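You operate a simulated robot arm through the tools that you are given. There is no shell and no other tool.

The job below is to be done with a simulated robot arm. You get a single attempt, and the scene is never put back.

TASK
Coat the black shoe's toe cap with black polish, then close the tin.
Fine: use the purple sponge and put it back. Set down upright: purple sponge. A coat counts when it lies all over at full strength: go over it till it gets no stronger.

Only the result counts: the job must be done as asked and must still hold three seconds after the hand-in. Knocking over, shifting, dropping, spilling or breaking anything else fails it. Lids that push on must go on centred and level and be pressed home; caps that screw on are set level and turned clockwise until they are tight.

THE ROBOT
A 6-joint arm with a two-finger parallel gripper, fixed in place. Base frame: the origin is at the foot of the arm, x ahead of it, y to its left, z up; the work surface is at about z = 0. Units: mm, rad, N and s.
With the tool pointing down near the work surface it reaches from about 140 to 580 mm from the base axis. Its first joint turns from -1.152 to 1.152 rad. Payload 2.1 kg.
The TCP is the grasp point between the finger pads, 30 mm short of the fingertips. In the tool frame z runs along the fingers and y along their closing line. The gripper opens to 94 mm. The fingers are 28 mm wide and 10 mm thick; the gripper's body (50 by 96 mm) begins 55 mm behind the TCP.
Orientation is that of the tool frame in the base frame, as [roll, pitch, yaw] about the fixed x, y, z axes, in that order (R = Rz(yaw) Ry(pitch) Rx(roll)). With the fingers straight down and closing along the base's y, the tool's x points along the base's -x, its y along +y and its z along -z.

THE INTERFACE
- The arm moves only by the tool servo_tool. Its argument "plan" is a list of rows, each an object of numbers (a shift or turn left out is 0, a gripper value left out holds the last): "tx", "ty", "tz": the shift along the base's x, y, z in mm; "wx", "wy", "wz": the turn, a rotation vector about the base's x, y, z in rad; "hand": the gripper command, from -1 (shut) to 1 (fully open), values between in proportion. In form: [{"tx": .., "ty": .., "tz": .., "wx": .., "wy": .., "wz": .., "hand": ..}, ...]. A call has 1 to 20 rows; each row shifts and turns the commanded pose from where the row before left it. A row lasts 0.2 s, in which the tool goes at most 50 mm and 0.15 rad; a call with a longer step from one row to the next is refused whole, and so is a gripper value outside its range. Where a pose cannot be reached the arm comes as near as it can. A force on the tool above 40 N (or 10 N above the force at the start of the call, whichever is more), or a blocked arm, ends the call early, and 0.2 s more pass. Each finger travels about 72 mm/s and halts on what it meets, pressing with about 42 N; the grip force reading is that of the motor and also rises with nothing between the fingers. The clock runs only during rows and for 0.2 s after the last one: add rows that do not move to give the fingers time. It gives the time, the measured TCP pose, the force on the tool (base axes), the opening and the grip force at its end, in the units of the frame above (readings bear some noise), with the torque about the TCP (base axes, N m) and any sound that the robot's microphone picked up.
- Cameras (640 x 400 px; columns grow to the right, rows downward): "scene" is fixed at [20.7, -351, 488.1]; the picture's right is [0.97, -0.22, 0.00], its down [-0.12, -0.52, -0.85] and it looks along [0.19, 0.83, -0.53] (base axes); focal length 257 px, centre (320, 200). "wrist" rides on the gripper at [76, 14, -103] in the tool frame; the picture's right is [-0.18, 0.98, 0.00], its down [-0.75, -0.14, -0.64] and it looks along [-0.63, -0.12, 0.77] (tool axes); focal length 243 px, centre (320, 200). There is no depth. A picture from a camera that has moved, and an enlarged one, comes with that camera's place and axes in the base frame and with its lens.
- get_image(camera): a new picture of that camera. It takes no simulated time.
- close_up(camera, box): a new picture of the part [left, top, right, bottom] of that camera's present view, enlarged. It takes no simulated time.
- job_done(): hands the job in; it is judged then, once.

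Places have to be worked out from the pictures, the camera data and where the tool is seen. Open the gripper and draw the arm clear of the work before you hand the job in, unless the task says otherwise.

The tools are called as a command line: name --argument value ..., lists and objects as JSON in quotes. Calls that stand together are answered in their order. servo_tool: Moves the arm, as the interface text tells. Its arguments: {"type":"object","properties":{"plan":{"type":"array"}},"required":["plan"]} The other tools are called the same way: get_image (camera) takes a picture; close_up (camera, box) takes an enlarged picture of a part of a camera's view; job_done () hands the job in.

At the start:

```text
clock: 0.0
position: [284.6, 138.2, 378.1]
tcp_rot: [3.14, 0.002, -3.141]
force: [0.0, 0.3, 0.5]
torque: [-0.01, -0.01, -0.03]
opening: 94.1
gripper_force: 0.1
```

scene: 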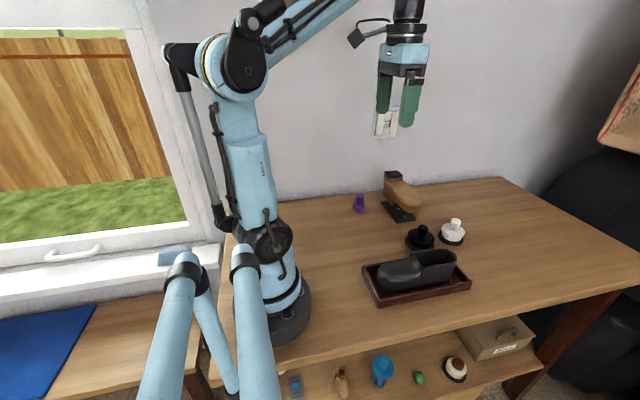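
wrist: 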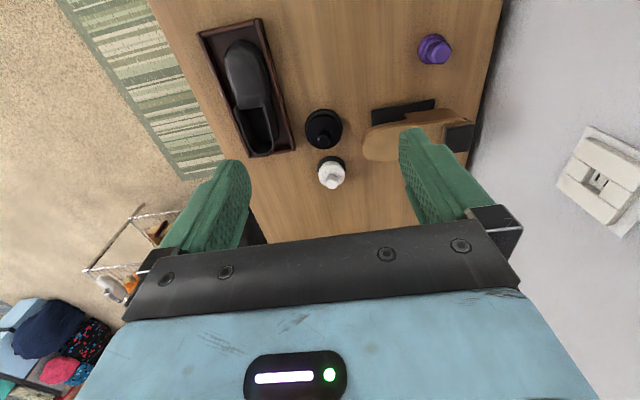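

I'll look closely at the objects on the table first: the shoe in a tray, two tins (black and white knobs), a purple sponge, and a brush-like object/shoe tree.

close_up --camera "scene" --box '[340, 160, 500, 310]'

close_up --camera "wrist" --box '[190, 10, 490, 200]'

close_up --camera "scene" --box '[260, 310, 560, 400]'

```text
2.67 times, centred on (420, 235) of scene
camera zoom: at [20.7, -351.0, 488.1], right [0.97, -0.22, 0.0], down [-0.12, -0.52, -0.85], along [0.19, 0.83, -0.53], focal length 686 px, centre (53, 107)
```

zoom: 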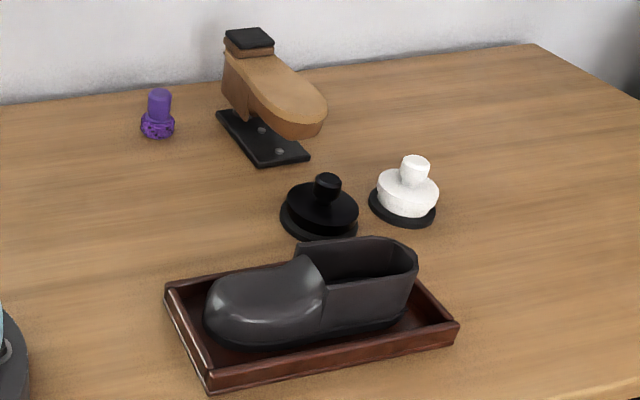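

```text
2.11 times, centred on (340, 105) of wrist
camera zoom: at [208.3, 151.9, 480.5], right [0.18, 0.98, 0.0], down [0.75, -0.14, 0.64], along [0.63, -0.12, -0.77], focal length 511 px, centre (278, 400)
```

zoom: 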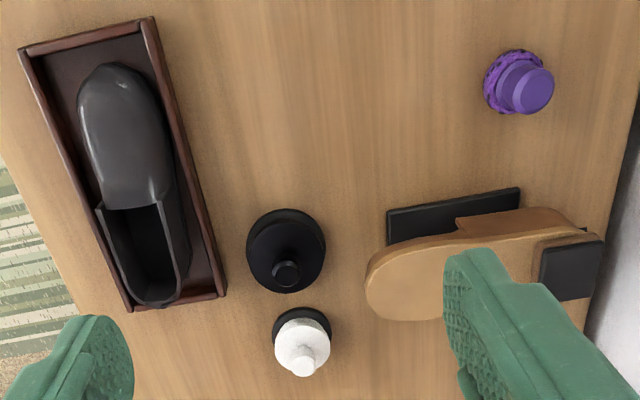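

```text
2.13 times, centred on (410, 355) of scene
camera zoom: at [20.7, -351.0, 488.1], right [0.97, -0.22, 0.0], down [-0.12, -0.52, -0.85], along [0.19, 0.83, -0.53], focal length 548 px, centre (128, -131)
```

zoom: 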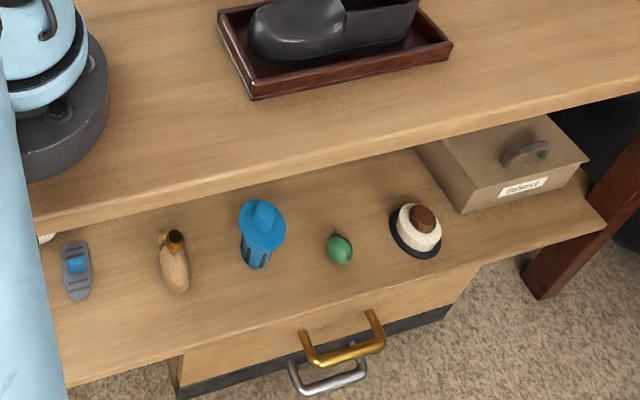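

Zooming in more on each item to get their geometry (tin lids, sponge, shoe).

close_up --camera "scene" --box '[400, 210, 480, 260]'

close_up --camera "scene" --box '[340, 185, 380, 215]'

close_up --camera "scene" --box '[355, 240, 480, 310]'

close_up --camera "wrist" --box '[290, 95, 370, 195]'

```text
8.00 times, centred on (440, 235) of scene
camera zoom: at [20.7, -351.0, 488.1], right [0.97, -0.22, 0.0], down [-0.12, -0.52, -0.85], along [0.19, 0.83, -0.53], focal length 2056 px, centre (-640, -80)
```

zoom: 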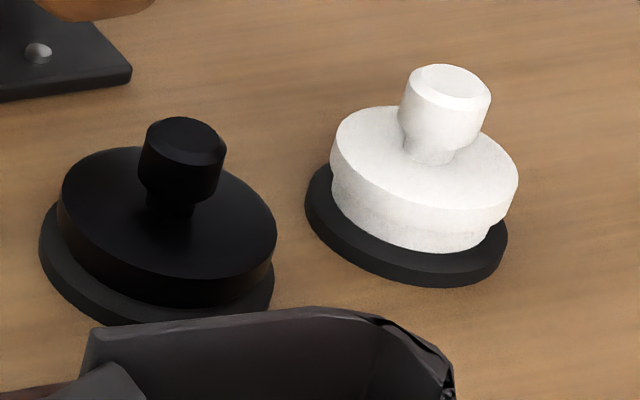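

```text
13.33 times, centred on (360, 200) of scene
camera zoom: at [20.7, -351.0, 488.1], right [0.97, -0.22, 0.0], down [-0.12, -0.52, -0.85], along [0.19, 0.83, -0.53], focal length 3427 px, centre (-213, 200)
```

zoom: 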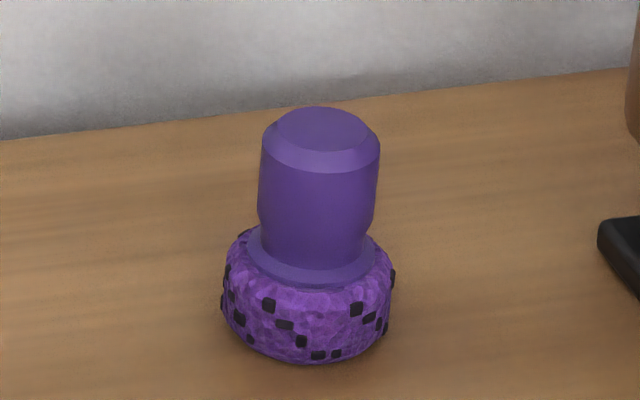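

```text
5.12 times, centred on (418, 275) of scene
camera zoom: at [20.7, -351.0, 488.1], right [0.97, -0.22, 0.0], down [-0.12, -0.52, -0.85], along [0.19, 0.83, -0.53], focal length 1316 px, centre (-179, -184)
```

zoom: 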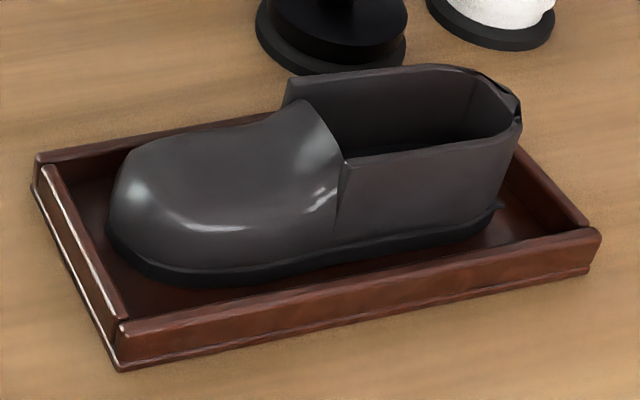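

```text
4.00 times, centred on (330, 145) of wrist
camera zoom: at [208.3, 151.9, 480.5], right [0.18, 0.98, 0.0], down [0.75, -0.14, 0.64], along [0.63, -0.12, -0.77], focal length 970 px, centre (280, 420)
```

zoom: 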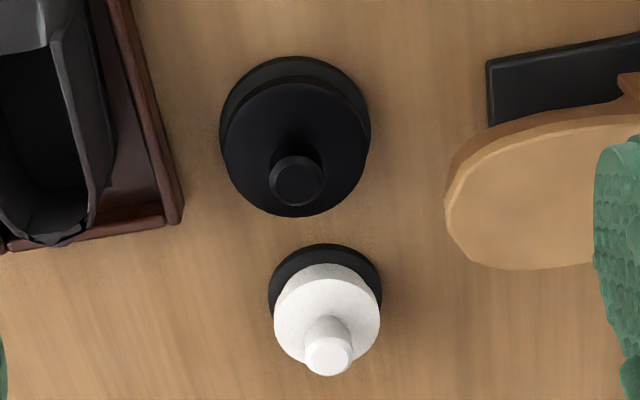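

The sponge is a purple foam disc with a ~30 mm handle; the black tin has a ~76 mm lid with a ~30 mm knob. I move lower and back to view the shoe and tins from the wrist camera.

servo_tool --plan '[{"tx": -14, "ty": -20, "tz": -30, "hand": 1}, {"tx": -14, "ty": -20, "tz": -30}, {"tx": -14, "ty": -20, "tz": -30}, {"tx": -13, "ty": -18, "tz": -28}, {}]'

```text
clock: 1.2
position: [232.0, 59.7, 261.1]
tcp_rot: [3.139, 0.003, 3.14]
force: [0.3, 0.5, 0.2]
torque: [0.0, -0.02, 0.0]
opening: 93.9
gripper_force: 0.2
```

Now take wrist pictures from here.

get_image --camera "wrist"

get_image --camera "scene"

```text
taken
camera wrist: at [155.2, 74.4, 363.8], right [0.18, 0.98, 0.0], down [0.75, -0.14, 0.64], along [0.63, -0.12, -0.77], focal length 243 px, centre (320, 200)
```

wrist: 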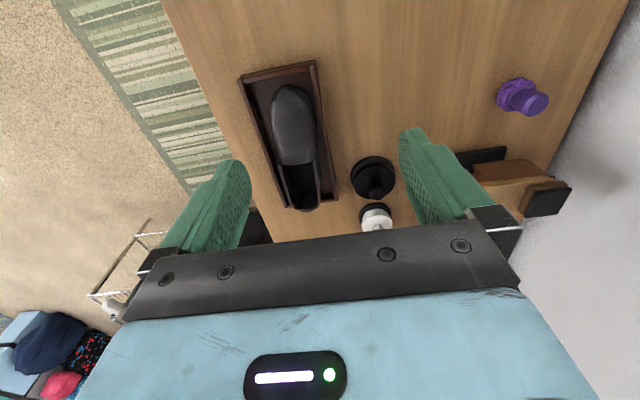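

```text
taken
```

scene: 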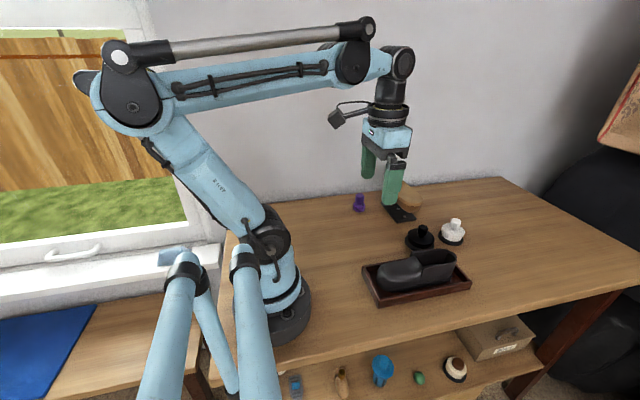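

Enlarging the wrist view on shoe, tins and sponge to triangulate.

close_up --camera "wrist" --box '[230, 55, 350, 215]'

close_up --camera "wrist" --box '[340, 145, 420, 235]'

close_up --camera "wrist" --box '[490, 70, 560, 120]'

```text
2.50 times, centred on (290, 135) of wrist
camera zoom: at [155.2, 74.4, 363.8], right [0.18, 0.98, 0.0], down [0.75, -0.14, 0.64], along [0.63, -0.12, -0.77], focal length 606 px, centre (395, 362)
```

zoom: 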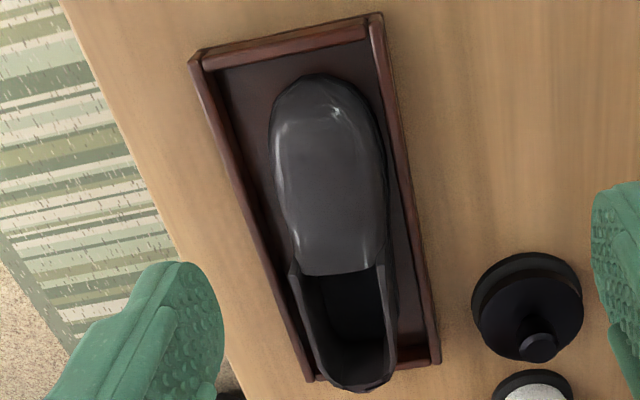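

```text
4.44 times, centred on (380, 190) of wrist
camera zoom: at [155.2, 74.4, 363.8], right [0.18, 0.98, 0.0], down [0.75, -0.14, 0.64], along [0.63, -0.12, -0.77], focal length 1078 px, centre (53, 244)
```

zoom: 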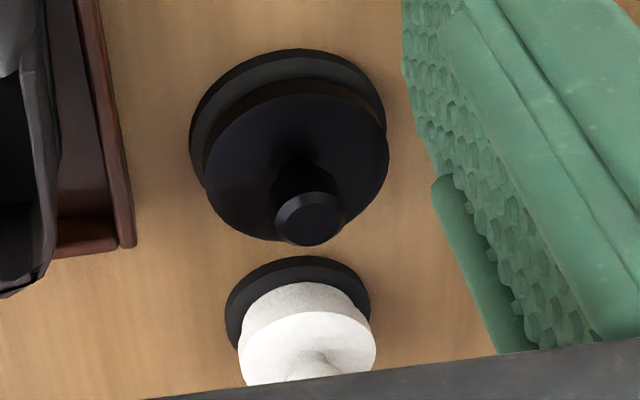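

```text
8.00 times, centred on (525, 95) of wrist
camera zoom: at [155.2, 74.4, 363.8], right [0.18, 0.98, 0.0], down [0.75, -0.14, 0.64], along [0.63, -0.12, -0.77], focal length 1941 px, centre (-1320, 1040)
```

zoom: 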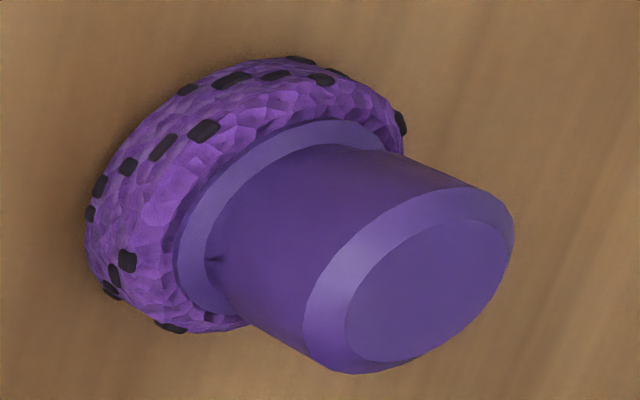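

Triangulation: black tin knob top ≈ (413, 122, 57), sponge handle top ≈ (306, 320, 60), shoe toe tip ≈ (236, 16) with instep around (320, 10, 80). I move above the black tin with the gripper half closed to check alignment.

servo_tool --plan '[{"tx": 36.3, "ty": 12.4, "tz": -20, "hand": 0.3}, {"tx": 36.3, "ty": 12.4, "tz": -20}, {"tx": 36.3, "ty": 12.4, "tz": -20}, {"tx": 36.3, "ty": 12.4, "tz": -20}, {"tx": 36.3, "ty": 12.4, "tz": -20}, {}, {}]'

get_image --camera "wrist"

close_up --camera "scene" --box '[360, 120, 500, 270]'

```text
clock: 2.8
position: [412.1, 123.0, 159.7]
tcp_rot: [3.139, 0.001, 3.141]
force: [-0.2, 0.5, 0.0]
torque: [-0.01, 0.0, 0.01]
opening: 60.9
gripper_force: 0.0
```

```text
taken
camera wrist: at [335.0, 137.6, 261.1], right [0.18, 0.98, 0.0], down [0.75, -0.14, 0.64], along [0.63, -0.12, -0.77], focal length 243 px, centre (320, 200)
```

wrist: 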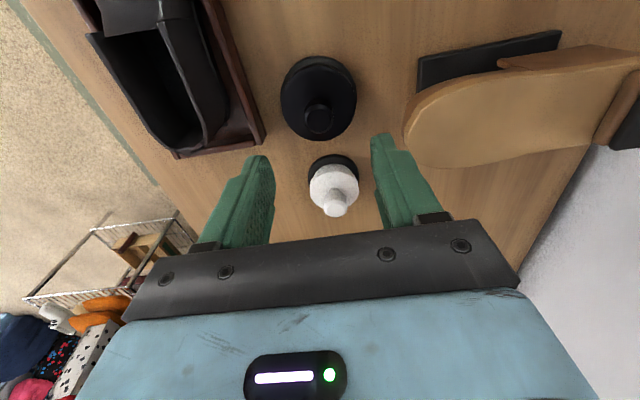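

```text
2.67 times, centred on (430, 195) of scene
camera zoom: at [20.7, -351.0, 488.1], right [0.97, -0.22, 0.0], down [-0.12, -0.52, -0.85], along [0.19, 0.83, -0.53], focal length 686 px, centre (27, 213)
```

zoom: 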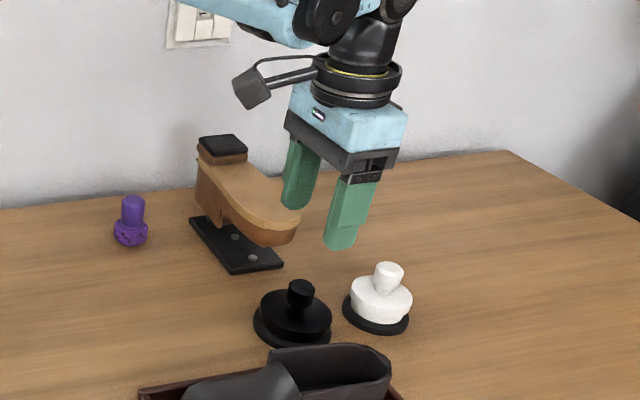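

The hand is roughly above the tin. Zoom on the tin for precise centring.

close_up --camera "wrist" --box '[270, 45, 370, 145]'

close_up --camera "wrist" --box '[400, 20, 640, 180]'

```text
4.00 times, centred on (320, 95) of wrist
camera zoom: at [335.0, 137.6, 261.1], right [0.18, 0.98, 0.0], down [0.75, -0.14, 0.64], along [0.63, -0.12, -0.77], focal length 970 px, centre (320, 620)
```

zoom: 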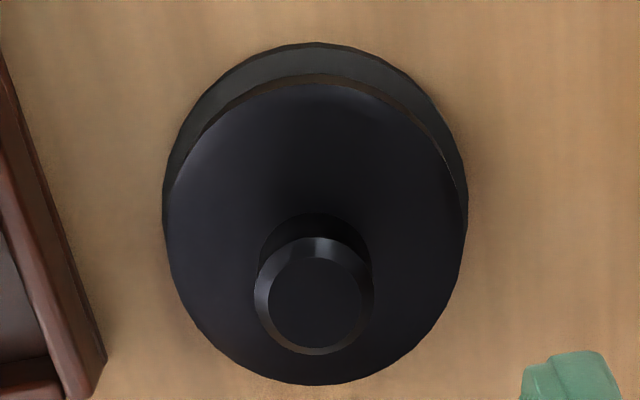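

```text
2.50 times, centred on (520, 100) of wrist
camera zoom: at [335.0, 137.6, 261.1], right [0.18, 0.98, 0.0], down [0.75, -0.14, 0.64], along [0.63, -0.12, -0.77], focal length 606 px, centre (-180, 450)
```

zoom: 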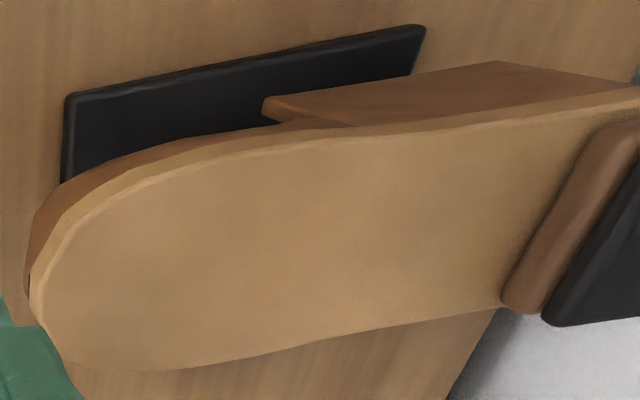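

Knob centre ≈ (415, 121), knob spans z ≈ 24–55. I descend to straddle the knob with the tips just above the lid and then close gently.

servo_tool --plan '[{"tx": 3, "ty": -1.2, "tz": -30}, {"tz": -30}, {"tz": -20}, {"tz": -17}, {}]'

close_up --camera "wrist" --box '[220, 80, 420, 240]'

close_up --camera "scene" --box '[380, 170, 480, 260]'

```text
clock: 4.0
position: [414.2, 119.8, 62.0]
tcp_rot: [3.14, 0.001, -3.141]
force: [0.5, 0.9, -0.8]
torque: [0.0, -0.02, 0.02]
opening: 61.0
gripper_force: 0.0
```

```text
2.50 times, centred on (320, 160) of wrist
camera zoom: at [337.4, 134.0, 165.4], right [0.18, 0.98, 0.0], down [0.75, -0.14, 0.64], along [0.63, -0.12, -0.77], focal length 606 px, centre (320, 300)
```

zoom: 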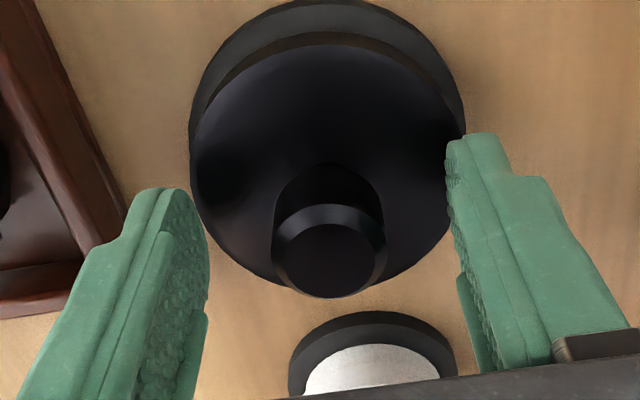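

```text
4.44 times, centred on (430, 215) of scene
camera zoom: at [20.7, -351.0, 488.1], right [0.97, -0.22, 0.0], down [-0.12, -0.52, -0.85], along [0.19, 0.83, -0.53], focal length 1142 px, centre (-169, 133)
```

zoom: 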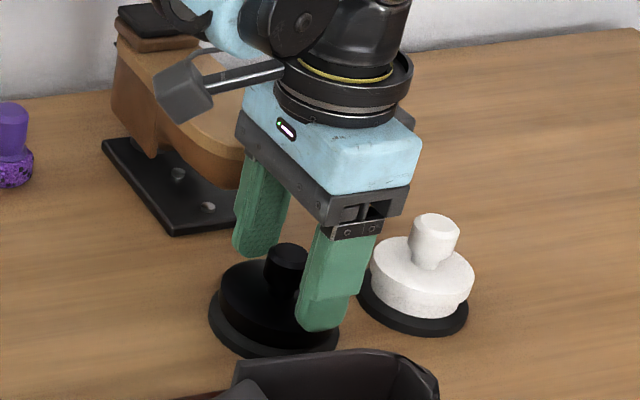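

Knob reads about (416.5, 121.6); I shift +2/+1.7 and close partway to check centring.

servo_tool --plan '[{"tx": 2, "ty": 1.7, "hand": -0.25}, {}, {}]'

close_up --camera "wrist" --box '[240, 100, 400, 220]'

```text
clock: 4.8
position: [415.9, 123.4, 64.0]
tcp_rot: [3.139, 0.002, -3.141]
force: [-0.3, -0.1, -0.9]
torque: [0.03, 0.0, 0.02]
opening: 35.4
gripper_force: 0.0
```

```text
3.33 times, centred on (320, 160) of wrist
camera zoom: at [339.6, 136.0, 165.8], right [0.18, 0.98, 0.0], down [0.75, -0.14, 0.64], along [0.63, -0.12, -0.77], focal length 809 px, centre (320, 333)
```

zoom: 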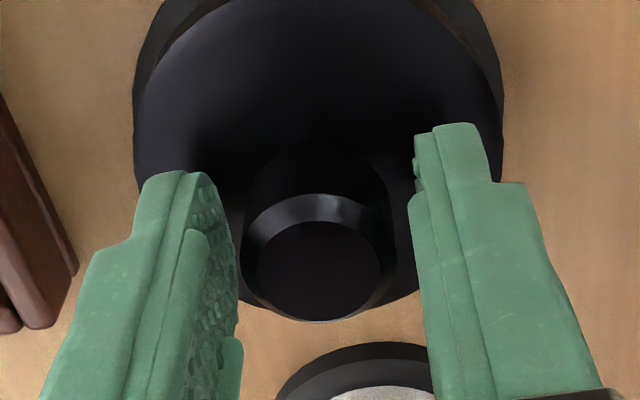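

Knob is centred on the TCP column. Lower 2 mm and close on the knob.

servo_tool --plan '[{"tz": -2, "hand": -0.25}, {"hand": -0.4}, {"hand": -0.6}, {"hand": -1}, {}, {}]'

close_up --camera "wrist" --box '[240, 80, 400, 220]'

```text
clock: 6.2
position: [416.0, 121.0, 60.3]
tcp_rot: [3.141, 0.002, -3.142]
force: [-1.1, -2.9, 1.5]
torque: [-0.07, 0.03, 0.01]
opening: 25.0
gripper_force: 42.3
```

```text
2.86 times, centred on (320, 150) of wrist
camera zoom: at [339.4, 136.0, 163.5], right [0.18, 0.98, 0.0], down [0.75, -0.14, 0.64], along [0.63, -0.12, -0.77], focal length 693 px, centre (320, 343)
```

zoom: 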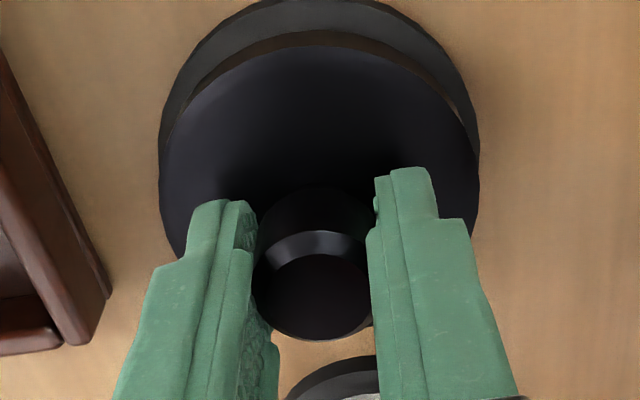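

Gripped at 25 mm. Now pull up gently to see if the lid is a push-on type.

servo_tool --plan '[{"tz": 1}, {"tz": 1}, {"tz": 1}, {}]'

close_up --camera "scene" --box '[400, 200, 480, 260]'

```text
clock: 7.2
position: [415.7, 123.2, 63.9]
tcp_rot: [3.139, 0.001, 3.14]
force: [0.5, 0.5, 0.1]
torque: [-0.02, -0.02, -0.02]
opening: 24.6
gripper_force: 41.5
```

```text
6.67 times, centred on (440, 230) of scene
camera zoom: at [20.7, -351.0, 488.1], right [0.97, -0.22, 0.0], down [-0.12, -0.52, -0.85], along [0.19, 0.83, -0.53], focal length 1714 px, centre (-480, 0)
```

zoom: 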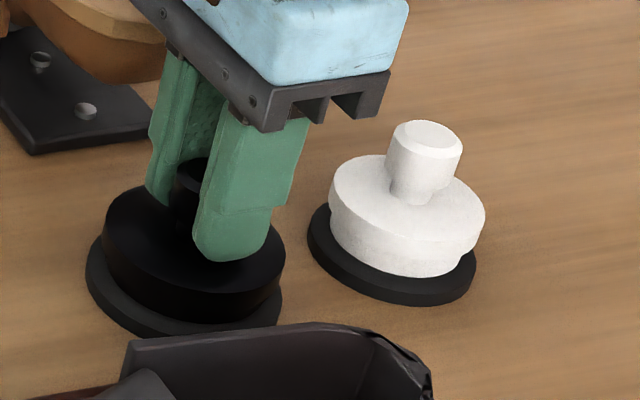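

Almost no force, so either the lid came free or it's lifting; raise a bit more and check.

servo_tool --plan '[{"tz": 3}, {"tz": 4}, {"tz": 5}, {}]'

close_up --camera "scene" --box '[400, 200, 480, 260]'

close_up --camera "wrist" --box '[240, 60, 400, 200]'

```text
clock: 8.2
position: [416.6, 123.2, 76.0]
tcp_rot: [3.14, 0.002, 3.141]
force: [-0.2, -0.7, -0.6]
torque: [0.21, 0.0, -0.02]
opening: 24.6
gripper_force: 41.8
```

```text
6.67 times, centred on (440, 230) of scene
camera zoom: at [20.7, -351.0, 488.1], right [0.97, -0.22, 0.0], down [-0.12, -0.52, -0.85], along [0.19, 0.83, -0.53], focal length 1714 px, centre (-480, 0)
```

zoom: 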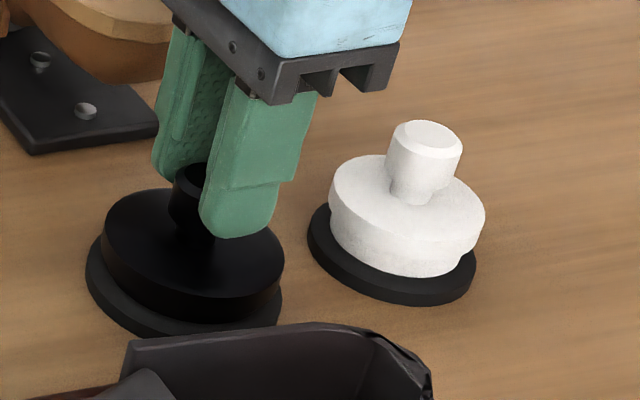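

```text
2.86 times, centred on (320, 130) of wrist
camera zoom: at [339.4, 135.9, 178.8], right [0.18, 0.98, 0.0], down [0.75, -0.14, 0.64], along [0.63, -0.12, -0.77], focal length 693 px, centre (320, 400)
```

zoom: 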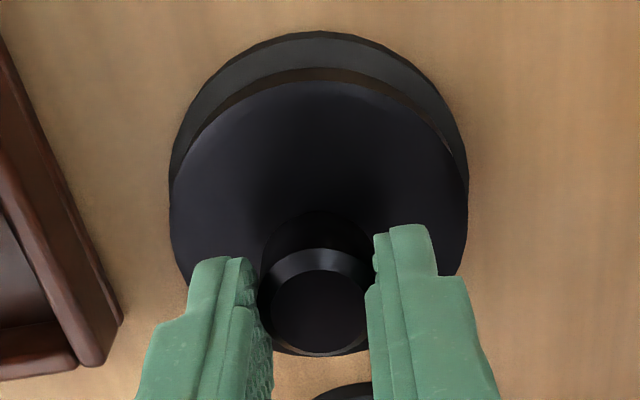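

The fingers slipped up along the knob; the lid stayed. I reopen a little, go lower for a fuller grip, and then test more carefully.

servo_tool --plan '[{"hand": -0.25}, {"tz": -8, "ty": -0.8}, {"tz": -8}, {"tz": -2}, {"hand": -0.4}, {"hand": -0.5}, {"hand": -1}, {}, {}]'

close_up --camera "scene" --box '[400, 200, 480, 260]'

close_up --camera "wrist" --box '[240, 60, 400, 200]'

```text
clock: 10.2
position: [416.3, 122.2, 57.6]
tcp_rot: [3.138, 0.002, 3.141]
force: [1.4, 4.7, 37.0]
torque: [0.06, 0.09, 0.05]
opening: 24.5
gripper_force: 41.8
```

```text
6.67 times, centred on (440, 230) of scene
camera zoom: at [20.6, -351.0, 488.1], right [0.97, -0.22, 0.0], down [-0.12, -0.52, -0.85], along [0.19, 0.83, -0.53], focal length 1714 px, centre (-480, 0)
```

zoom: 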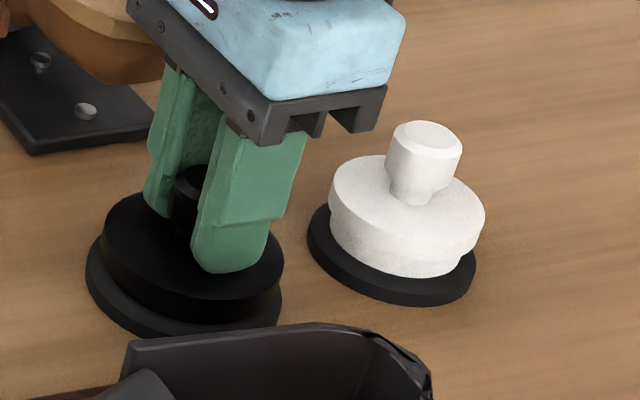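

```text
2.86 times, centred on (320, 130) of wrist
camera zoom: at [339.7, 135.7, 160.7], right [0.18, 0.98, 0.0], down [0.75, -0.14, 0.64], along [0.63, -0.12, -0.77], focal length 693 px, centre (320, 400)
```

zoom: 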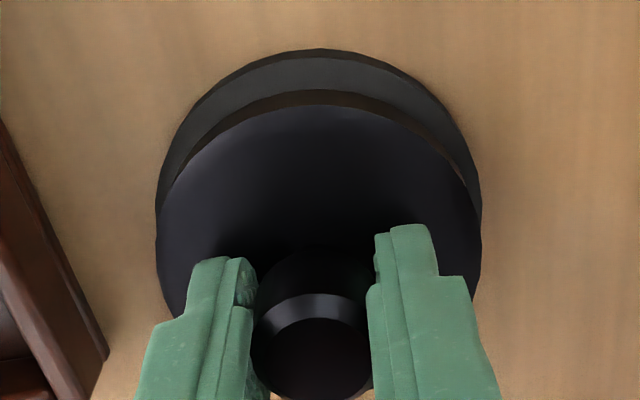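

Force z = 37 N means the fingertips rest on the lid (lid top ≈ z 28). I raise 1 mm to relieve and read the force.

servo_tool --plan '[{"tz": 1}]'

```text
clock: 10.6
position: [416.3, 122.3, 58.1]
tcp_rot: [3.139, 0.001, 3.142]
force: [2.3, 7.1, 0.1]
torque: [0.14, -0.02, -0.01]
opening: 25.0
gripper_force: 42.0
```

Lateral force of 7 N in +y: shift +0.7 mm in y and then test the pull in 1 mm steps.

servo_tool --plan '[{"ty": 0.7}]'

servo_tool --plan '[{"tz": 1}]'

servo_tool --plan '[{"tz": 1}]'

```text
clock: 11.0
position: [416.8, 122.0, 58.7]
tcp_rot: [3.14, 0.002, 3.141]
force: [-1.2, 2.4, -2.0]
torque: [0.03, 0.02, 0.0]
opening: 25.1
gripper_force: 42.1
```

```text
clock: 11.4
position: [416.4, 122.0, 60.5]
tcp_rot: [3.141, 0.001, 3.14]
force: [0.2, -0.3, -0.1]
torque: [0.04, -0.02, 0.0]
opening: 24.9
gripper_force: 42.0
```

```text
clock: 11.8
position: [417.3, 122.5, 60.9]
tcp_rot: [3.139, 0.003, -3.142]
force: [0.0, 0.6, -0.4]
torque: [0.02, 0.0, 0.0]
opening: 25.2
gripper_force: 41.8
```

Hardly any pull force; check whether the lid moved.

close_up --camera "scene" --box '[405, 220, 445, 255]'

close_up --camera "wrist" --box '[270, 60, 370, 140]'

```text
11.43 times, centred on (425, 238) of scene
camera zoom: at [20.7, -351.0, 488.1], right [0.97, -0.22, 0.0], down [-0.12, -0.52, -0.85], along [0.19, 0.83, -0.53], focal length 2938 px, centre (-880, -229)
```

zoom: 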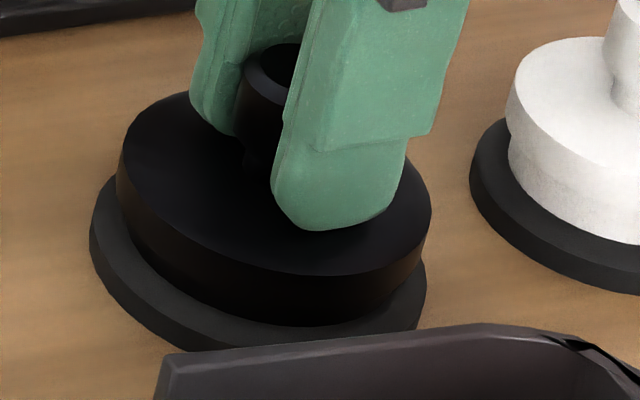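

```text
5.00 times, centred on (320, 100) of wrist
camera zoom: at [339.7, 136.2, 163.3], right [0.18, 0.98, 0.0], down [0.75, -0.14, 0.64], along [0.63, -0.12, -0.77], focal length 1213 px, centre (320, 700)
```

zoom: 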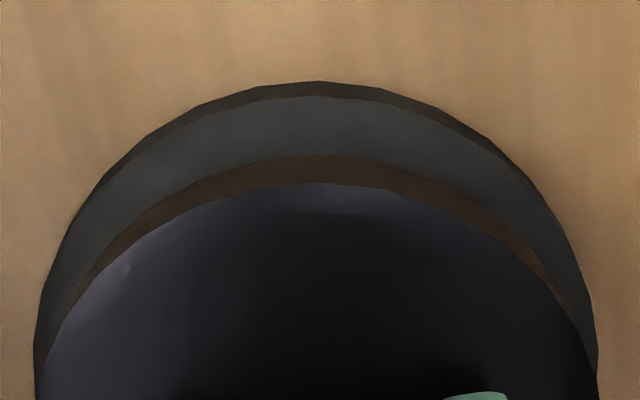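

The lid hasn't visibly moved. It may be a screw lid, so I try a counter-clockwise twist and watch the torque.

servo_tool --plan '[{"tz": -1}, {"wz": 0.1}, {"wz": 0.1}]'

servo_tool --plan '[{"wz": 0.15}, {"wz": 0.15}]'

close_up --camera "scene" --box '[405, 220, 445, 255]'

```text
clock: 12.6
position: [416.0, 120.7, 60.3]
tcp_rot: [3.139, 0.001, -2.939]
force: [0.8, -0.7, -0.4]
torque: [0.0, 0.01, 0.01]
opening: 24.9
gripper_force: 42.5
```

```text
clock: 13.2
position: [415.4, 122.5, 61.3]
tcp_rot: [3.14, 0.002, -2.641]
force: [-0.3, 0.0, -0.8]
torque: [0.0, 0.01, -0.04]
opening: 24.9
gripper_force: 42.0
```

```text
11.43 times, centred on (425, 238) of scene
camera zoom: at [20.7, -351.0, 488.1], right [0.97, -0.22, 0.0], down [-0.12, -0.52, -0.85], along [0.19, 0.83, -0.53], focal length 2938 px, centre (-880, -229)
```

zoom: 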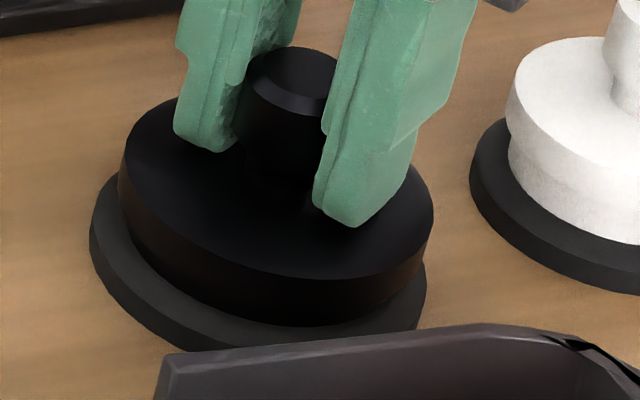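

No torque built up. To see whether the lid turns with the hand I take a high zoom on the knob's facets, twist a bit, and compare.

close_up --camera "scene" --box '[406, 222, 434, 250]'

servo_tool --plan '[{"wz": 0.1}]'

close_up --camera "scene" --box '[406, 222, 434, 250]'

```text
14.29 times, centred on (420, 236) of scene
camera zoom: at [20.7, -351.0, 488.1], right [0.97, -0.22, 0.0], down [-0.12, -0.52, -0.85], along [0.19, 0.83, -0.53], focal length 3672 px, centre (-1109, -314)
```

zoom: 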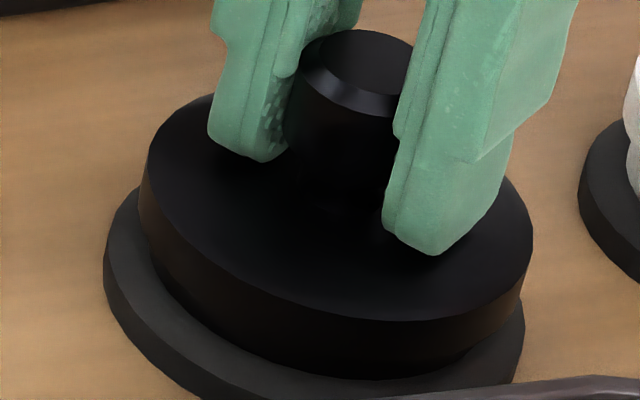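

```text
clock: 13.6
position: [415.0, 120.6, 59.8]
tcp_rot: [3.14, 0.001, -2.541]
force: [0.5, 0.2, -0.2]
torque: [-0.03, -0.02, 0.0]
opening: 24.9
gripper_force: 42.2
```

```text
14.29 times, centred on (420, 236) of scene
camera zoom: at [20.7, -351.0, 488.1], right [0.97, -0.22, 0.0], down [-0.12, -0.52, -0.85], along [0.19, 0.83, -0.53], focal length 3672 px, centre (-1109, -314)
```

zoom: 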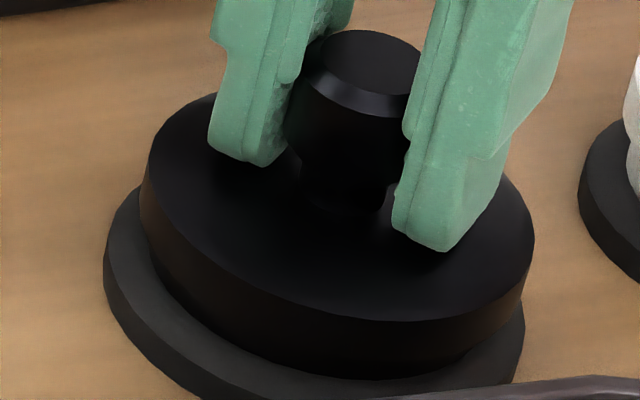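

Inconclusive. I'll continue the counter-clockwise twist by 1.2 rad and check whether the lid rises.

servo_tool --plan '[{"wz": 0.15}, {"wz": 0.15}, {"wz": 0.15}, {"wz": 0.15}, {"wz": 0.15}, {"wz": 0.15}, {"wz": 0.15}, {"wz": 0.15}]'

close_up --camera "scene" --box '[406, 222, 434, 250]'

```text
clock: 15.4
position: [415.2, 124.0, 59.0]
tcp_rot: [3.14, 0.002, -1.338]
force: [-2.6, 2.4, -0.1]
torque: [0.1, 0.08, -0.06]
opening: 25.1
gripper_force: 41.9
```

```text
14.29 times, centred on (420, 236) of scene
camera zoom: at [20.7, -351.0, 488.1], right [0.97, -0.22, 0.0], down [-0.12, -0.52, -0.85], along [0.19, 0.83, -0.53], focal length 3672 px, centre (-1109, -314)
```

zoom: 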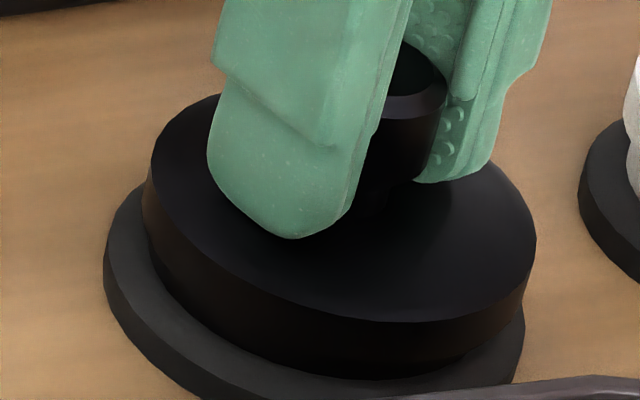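

The lid seems to have shifted marginally. Now test a lift in small steps with force readings.

servo_tool --plan '[{"tz": 2}]'

servo_tool --plan '[{"tz": 3}]'

close_up --camera "scene" --box '[406, 222, 434, 250]'

```text
clock: 15.8
position: [417.0, 122.4, 62.6]
tcp_rot: [3.14, 0.003, -1.342]
force: [-3.0, 1.0, 1.2]
torque: [0.04, 0.19, 0.01]
opening: 24.9
gripper_force: 41.3
```

```text
clock: 16.2
position: [416.9, 122.6, 64.7]
tcp_rot: [3.141, 0.001, -1.342]
force: [0.6, 0.6, -0.7]
torque: [-0.03, -0.01, 0.01]
opening: 24.8
gripper_force: 42.6
```

```text
14.29 times, centred on (420, 236) of scene
camera zoom: at [20.7, -351.0, 488.1], right [0.97, -0.22, 0.0], down [-0.12, -0.52, -0.85], along [0.19, 0.83, -0.53], focal length 3672 px, centre (-1109, -314)
```

zoom: 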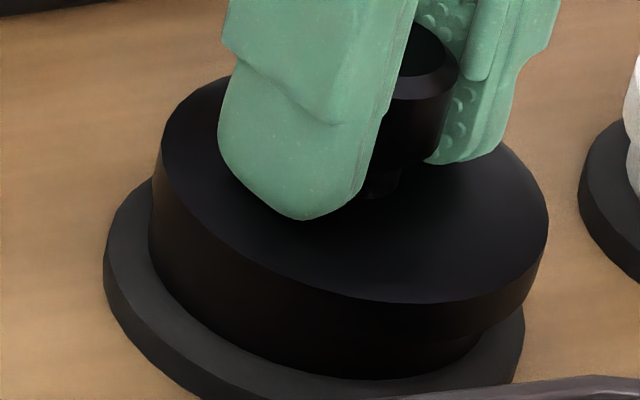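

The lid rises with the hand now — it unscrewed. I keep lifting straight up and check that it comes off.

servo_tool --plan '[{"tz": 3}, {"tz": 4}, {"tz": 5}, {"tz": 5}]'

close_up --camera "scene" --box '[400, 212, 440, 252]'

```text
clock: 17.2
position: [415.8, 124.1, 82.3]
tcp_rot: [3.14, 0.002, -1.342]
force: [0.2, 0.0, -0.6]
torque: [0.04, 0.03, 0.03]
opening: 25.0
gripper_force: 41.8
```

```text
10.00 times, centred on (420, 232) of scene
camera zoom: at [20.7, -351.0, 488.1], right [0.97, -0.22, 0.0], down [-0.12, -0.52, -0.85], along [0.19, 0.83, -0.53], focal length 2570 px, centre (-680, -120)
```

zoom: 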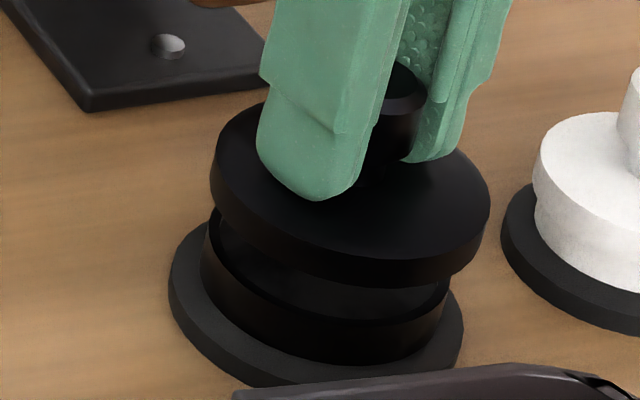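

The lid is off and the black tin is open. I lift it higher and carry it to a free spot near (315, 195), keeping its orientation.

servo_tool --plan '[{"tz": 24}, {"tz": 24}, {"tx": -25, "ty": 18}, {"tx": -25, "ty": 18}, {"tx": -25, "ty": 18}, {"tx": -26, "ty": 18.5}, {"tz": -20}, {"tz": -20}, {}]'

get_image --camera "scene"

get_image --camera "wrist"

```text
clock: 19.2
position: [316.1, 196.4, 89.6]
tcp_rot: [3.141, 0.001, -1.342]
force: [0.1, -0.4, -0.2]
torque: [-0.02, -0.02, -0.01]
opening: 24.9
gripper_force: 42.0
```

```text
taken
```

scene: 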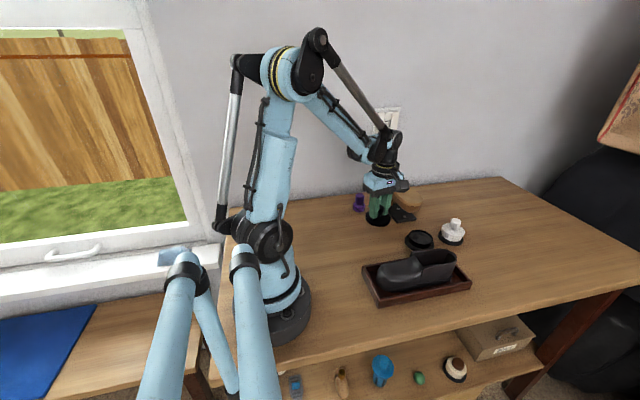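

```text
taken
camera wrist: at [319.2, 119.1, 192.5], right [-1.0, -0.04, 0.0], down [-0.03, 0.77, 0.64], along [-0.03, 0.64, -0.77], focal length 243 px, centre (320, 200)
```

wrist: 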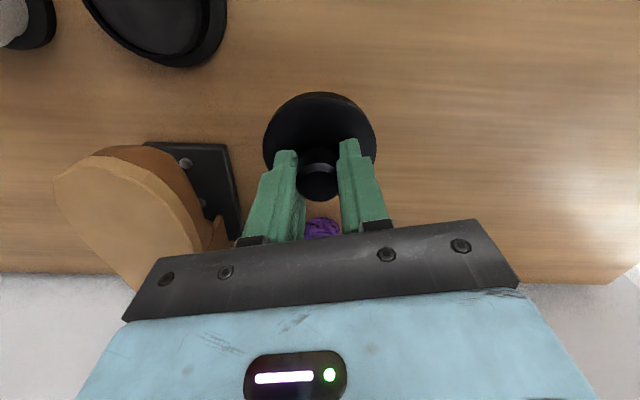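

Lid hangs level over free table. I lower it, slowing near the expected contact (TCP z ≈ 43).

servo_tool --plan '[{"tz": -20}, {"tz": -15}, {"tz": -5}, {}]'

close_up --camera "scene" --box '[355, 190, 405, 235]'

```text
clock: 20.2
position: [315.4, 194.8, 50.2]
tcp_rot: [3.14, 0.002, -1.342]
force: [0.2, -1.0, -1.2]
torque: [0.01, -0.01, 0.01]
opening: 24.7
gripper_force: 41.8
```

```text
8.89 times, centred on (380, 212) of scene
camera zoom: at [20.7, -351.0, 488.1], right [0.97, -0.22, 0.0], down [-0.12, -0.52, -0.85], along [0.19, 0.83, -0.53], focal length 2285 px, centre (-213, 89)
```

zoom: 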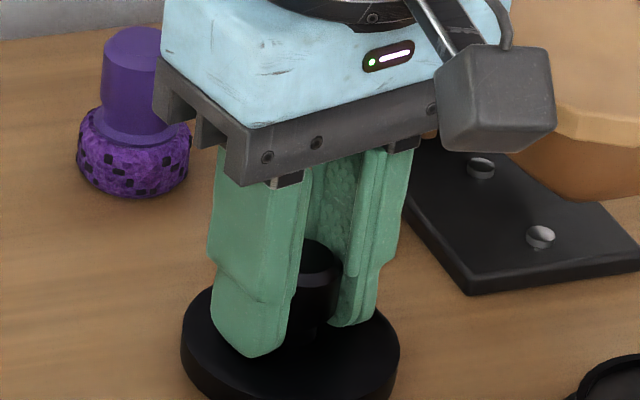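

Lower in 2 mm steps until contact force appears.

servo_tool --plan '[{"tz": -2}, {"tz": -2}]'

servo_tool --plan '[{"tz": -1.5}]'

```text
clock: 20.8
position: [314.9, 194.1, 45.6]
tcp_rot: [3.14, 0.003, -1.343]
force: [-0.2, -0.1, 0.0]
torque: [-0.02, 0.01, -0.03]
opening: 25.1
gripper_force: 42.4
```

```text
clock: 21.2
position: [315.7, 194.0, 44.9]
tcp_rot: [3.141, 0.001, -1.341]
force: [-0.3, -0.7, -0.2]
torque: [0.03, -0.02, 0.03]
opening: 24.9
gripper_force: 41.8
```

servo_tool --plan '[{"tz": -1.5}]'

servo_tool --plan '[{"tz": -1}]'

close_up --camera "scene" --box '[362, 205, 398, 232]'

```text
clock: 21.6
position: [316.4, 193.9, 42.7]
tcp_rot: [3.139, 0.001, -1.342]
force: [-0.4, -0.5, 0.1]
torque: [-0.03, 0.0, 0.0]
opening: 25.0
gripper_force: 41.7
```

```text
clock: 22.0
position: [314.8, 194.0, 41.1]
tcp_rot: [3.14, 0.002, -1.342]
force: [-1.3, 0.1, 6.1]
torque: [-0.11, -0.15, -0.01]
opening: 24.8
gripper_force: 41.9
```

```text
14.81 times, centred on (380, 218) of scene
camera zoom: at [20.7, -351.0, 488.1], right [0.97, -0.22, 0.0], down [-0.12, -0.52, -0.85], along [0.19, 0.83, -0.53], focal length 3808 px, centre (-569, -74)
```

zoom: 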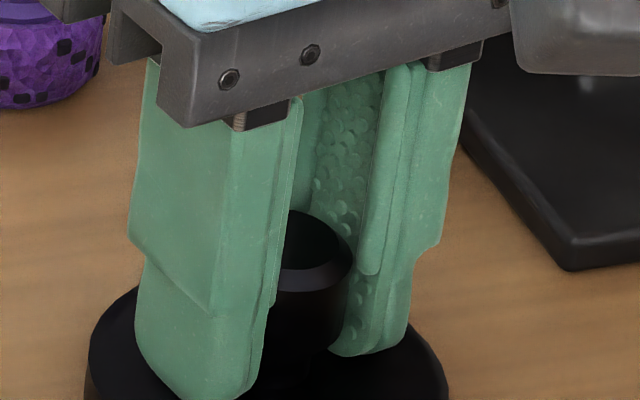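

Lid has touched down (6 N at TCP z ≈ 41.5). I open the fingers and rise straight up.

servo_tool --plan '[{"tz": 0.7, "hand": -0.4}, {"hand": -0.2}, {"hand": 0}, {"hand": 0.2}, {"tz": 15}, {"tz": 30}, {"tz": 40}, {"tz": 40}, {}]'

get_image --camera "wrist"

close_up --camera "scene" --box '[340, 180, 480, 300]'

```text
clock: 24.0
position: [315.8, 193.0, 168.9]
tcp_rot: [3.141, 0.002, -1.343]
force: [0.3, 0.2, -0.5]
torque: [-0.01, -0.02, 0.0]
opening: 56.3
gripper_force: 0.0
```

```text
taken
camera wrist: at [318.4, 116.1, 271.5], right [-1.0, -0.04, 0.0], down [-0.03, 0.77, 0.64], along [-0.03, 0.64, -0.77], focal length 243 px, centre (320, 200)
```

wrist: 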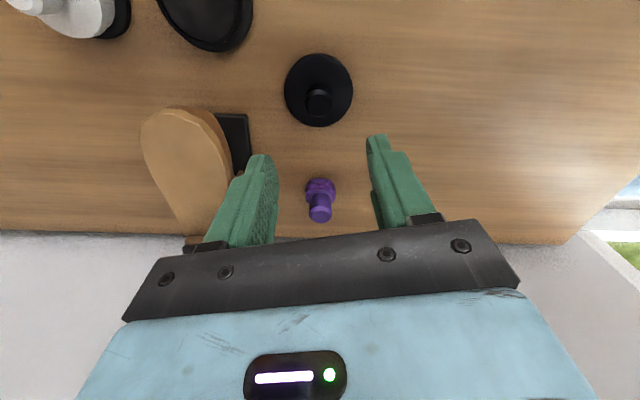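

```text
3.33 times, centred on (410, 240) of scene
camera zoom: at [20.7, -351.0, 488.1], right [0.97, -0.22, 0.0], down [-0.12, -0.52, -0.85], along [0.19, 0.83, -0.53], focal length 857 px, centre (20, 67)
```

zoom: 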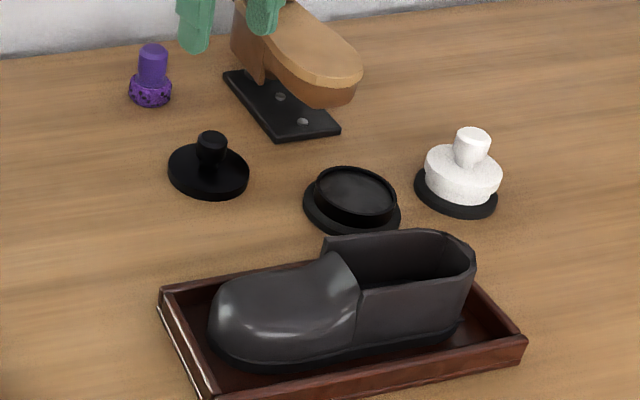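

The lid rests upright on the table and the tin is open with black polish. Next, the sponge: zoom in on it in the wrist view, and on the open tin.

close_up --camera "wrist" --box '[280, 160, 360, 240]'

close_up --camera "scene" --box '[405, 215, 445, 255]'

close_up --camera "scene" --box '[360, 245, 430, 300]'

```text
5.00 times, centred on (320, 200) of wrist
camera zoom: at [318.4, 116.1, 271.5], right [-1.0, -0.04, 0.0], down [-0.03, 0.77, 0.64], along [-0.03, 0.64, -0.77], focal length 1213 px, centre (320, 200)
```

zoom: 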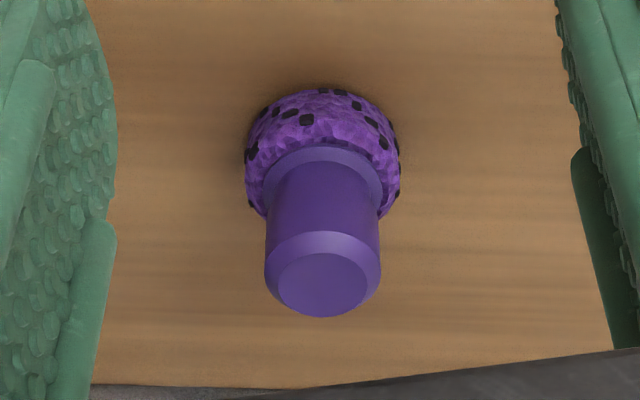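

```text
10.00 times, centred on (425, 235) of scene
camera zoom: at [20.7, -351.0, 488.1], right [0.97, -0.22, 0.0], down [-0.12, -0.52, -0.85], along [0.19, 0.83, -0.53], focal length 2570 px, centre (-730, -150)
```

zoom: 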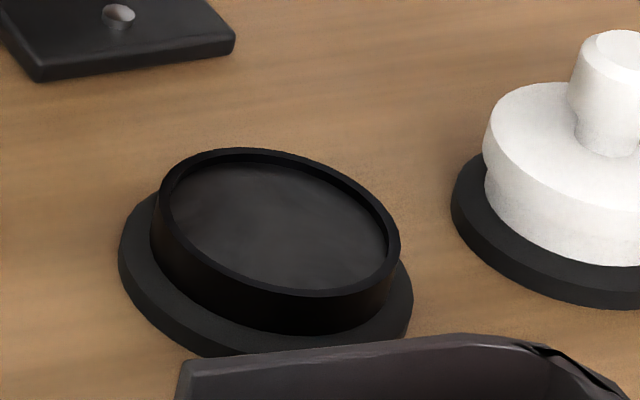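

```text
7.27 times, centred on (395, 272) of scene
camera zoom: at [20.7, -351.0, 488.1], right [0.97, -0.22, 0.0], down [-0.12, -0.52, -0.85], along [0.19, 0.83, -0.53], focal length 1869 px, centre (-226, -327)
```

zoom: 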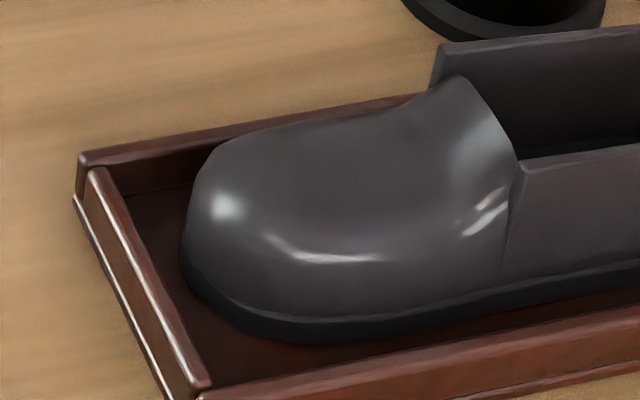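

Sponge axis ≈ (308, 319.5), handle 28 mm diameter, top at z ≈ 59. I move above it.

servo_tool --plan '[{"tx": -2.5, "ty": 42}, {"tx": -2.5, "ty": 42}, {"tx": -2.5, "ty": 42}, {"tz": -25}, {"tz": -25}, {}]'

close_up --camera "wrist" --box '[240, 60, 400, 220]'

get_image --camera "scene"

```text
clock: 25.4
position: [310.3, 320.2, 116.1]
tcp_rot: [3.139, 0.002, -1.341]
force: [-0.6, 0.3, 0.6]
torque: [0.0, 0.02, -0.03]
opening: 56.4
gripper_force: 0.0
```

```text
2.50 times, centred on (320, 140) of wrist
camera zoom: at [312.5, 242.8, 218.5], right [-1.0, -0.04, 0.0], down [-0.03, 0.77, 0.64], along [-0.03, 0.64, -0.77], focal length 606 px, centre (320, 350)
```

zoom: 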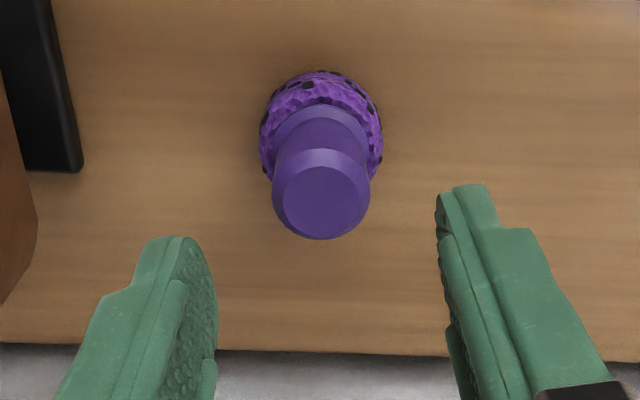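

```text
taken
```

scene: 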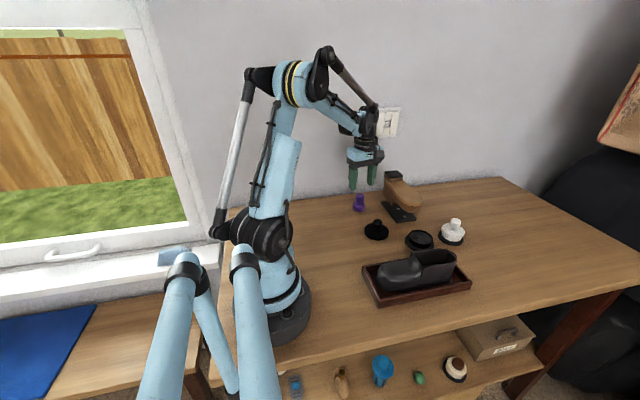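

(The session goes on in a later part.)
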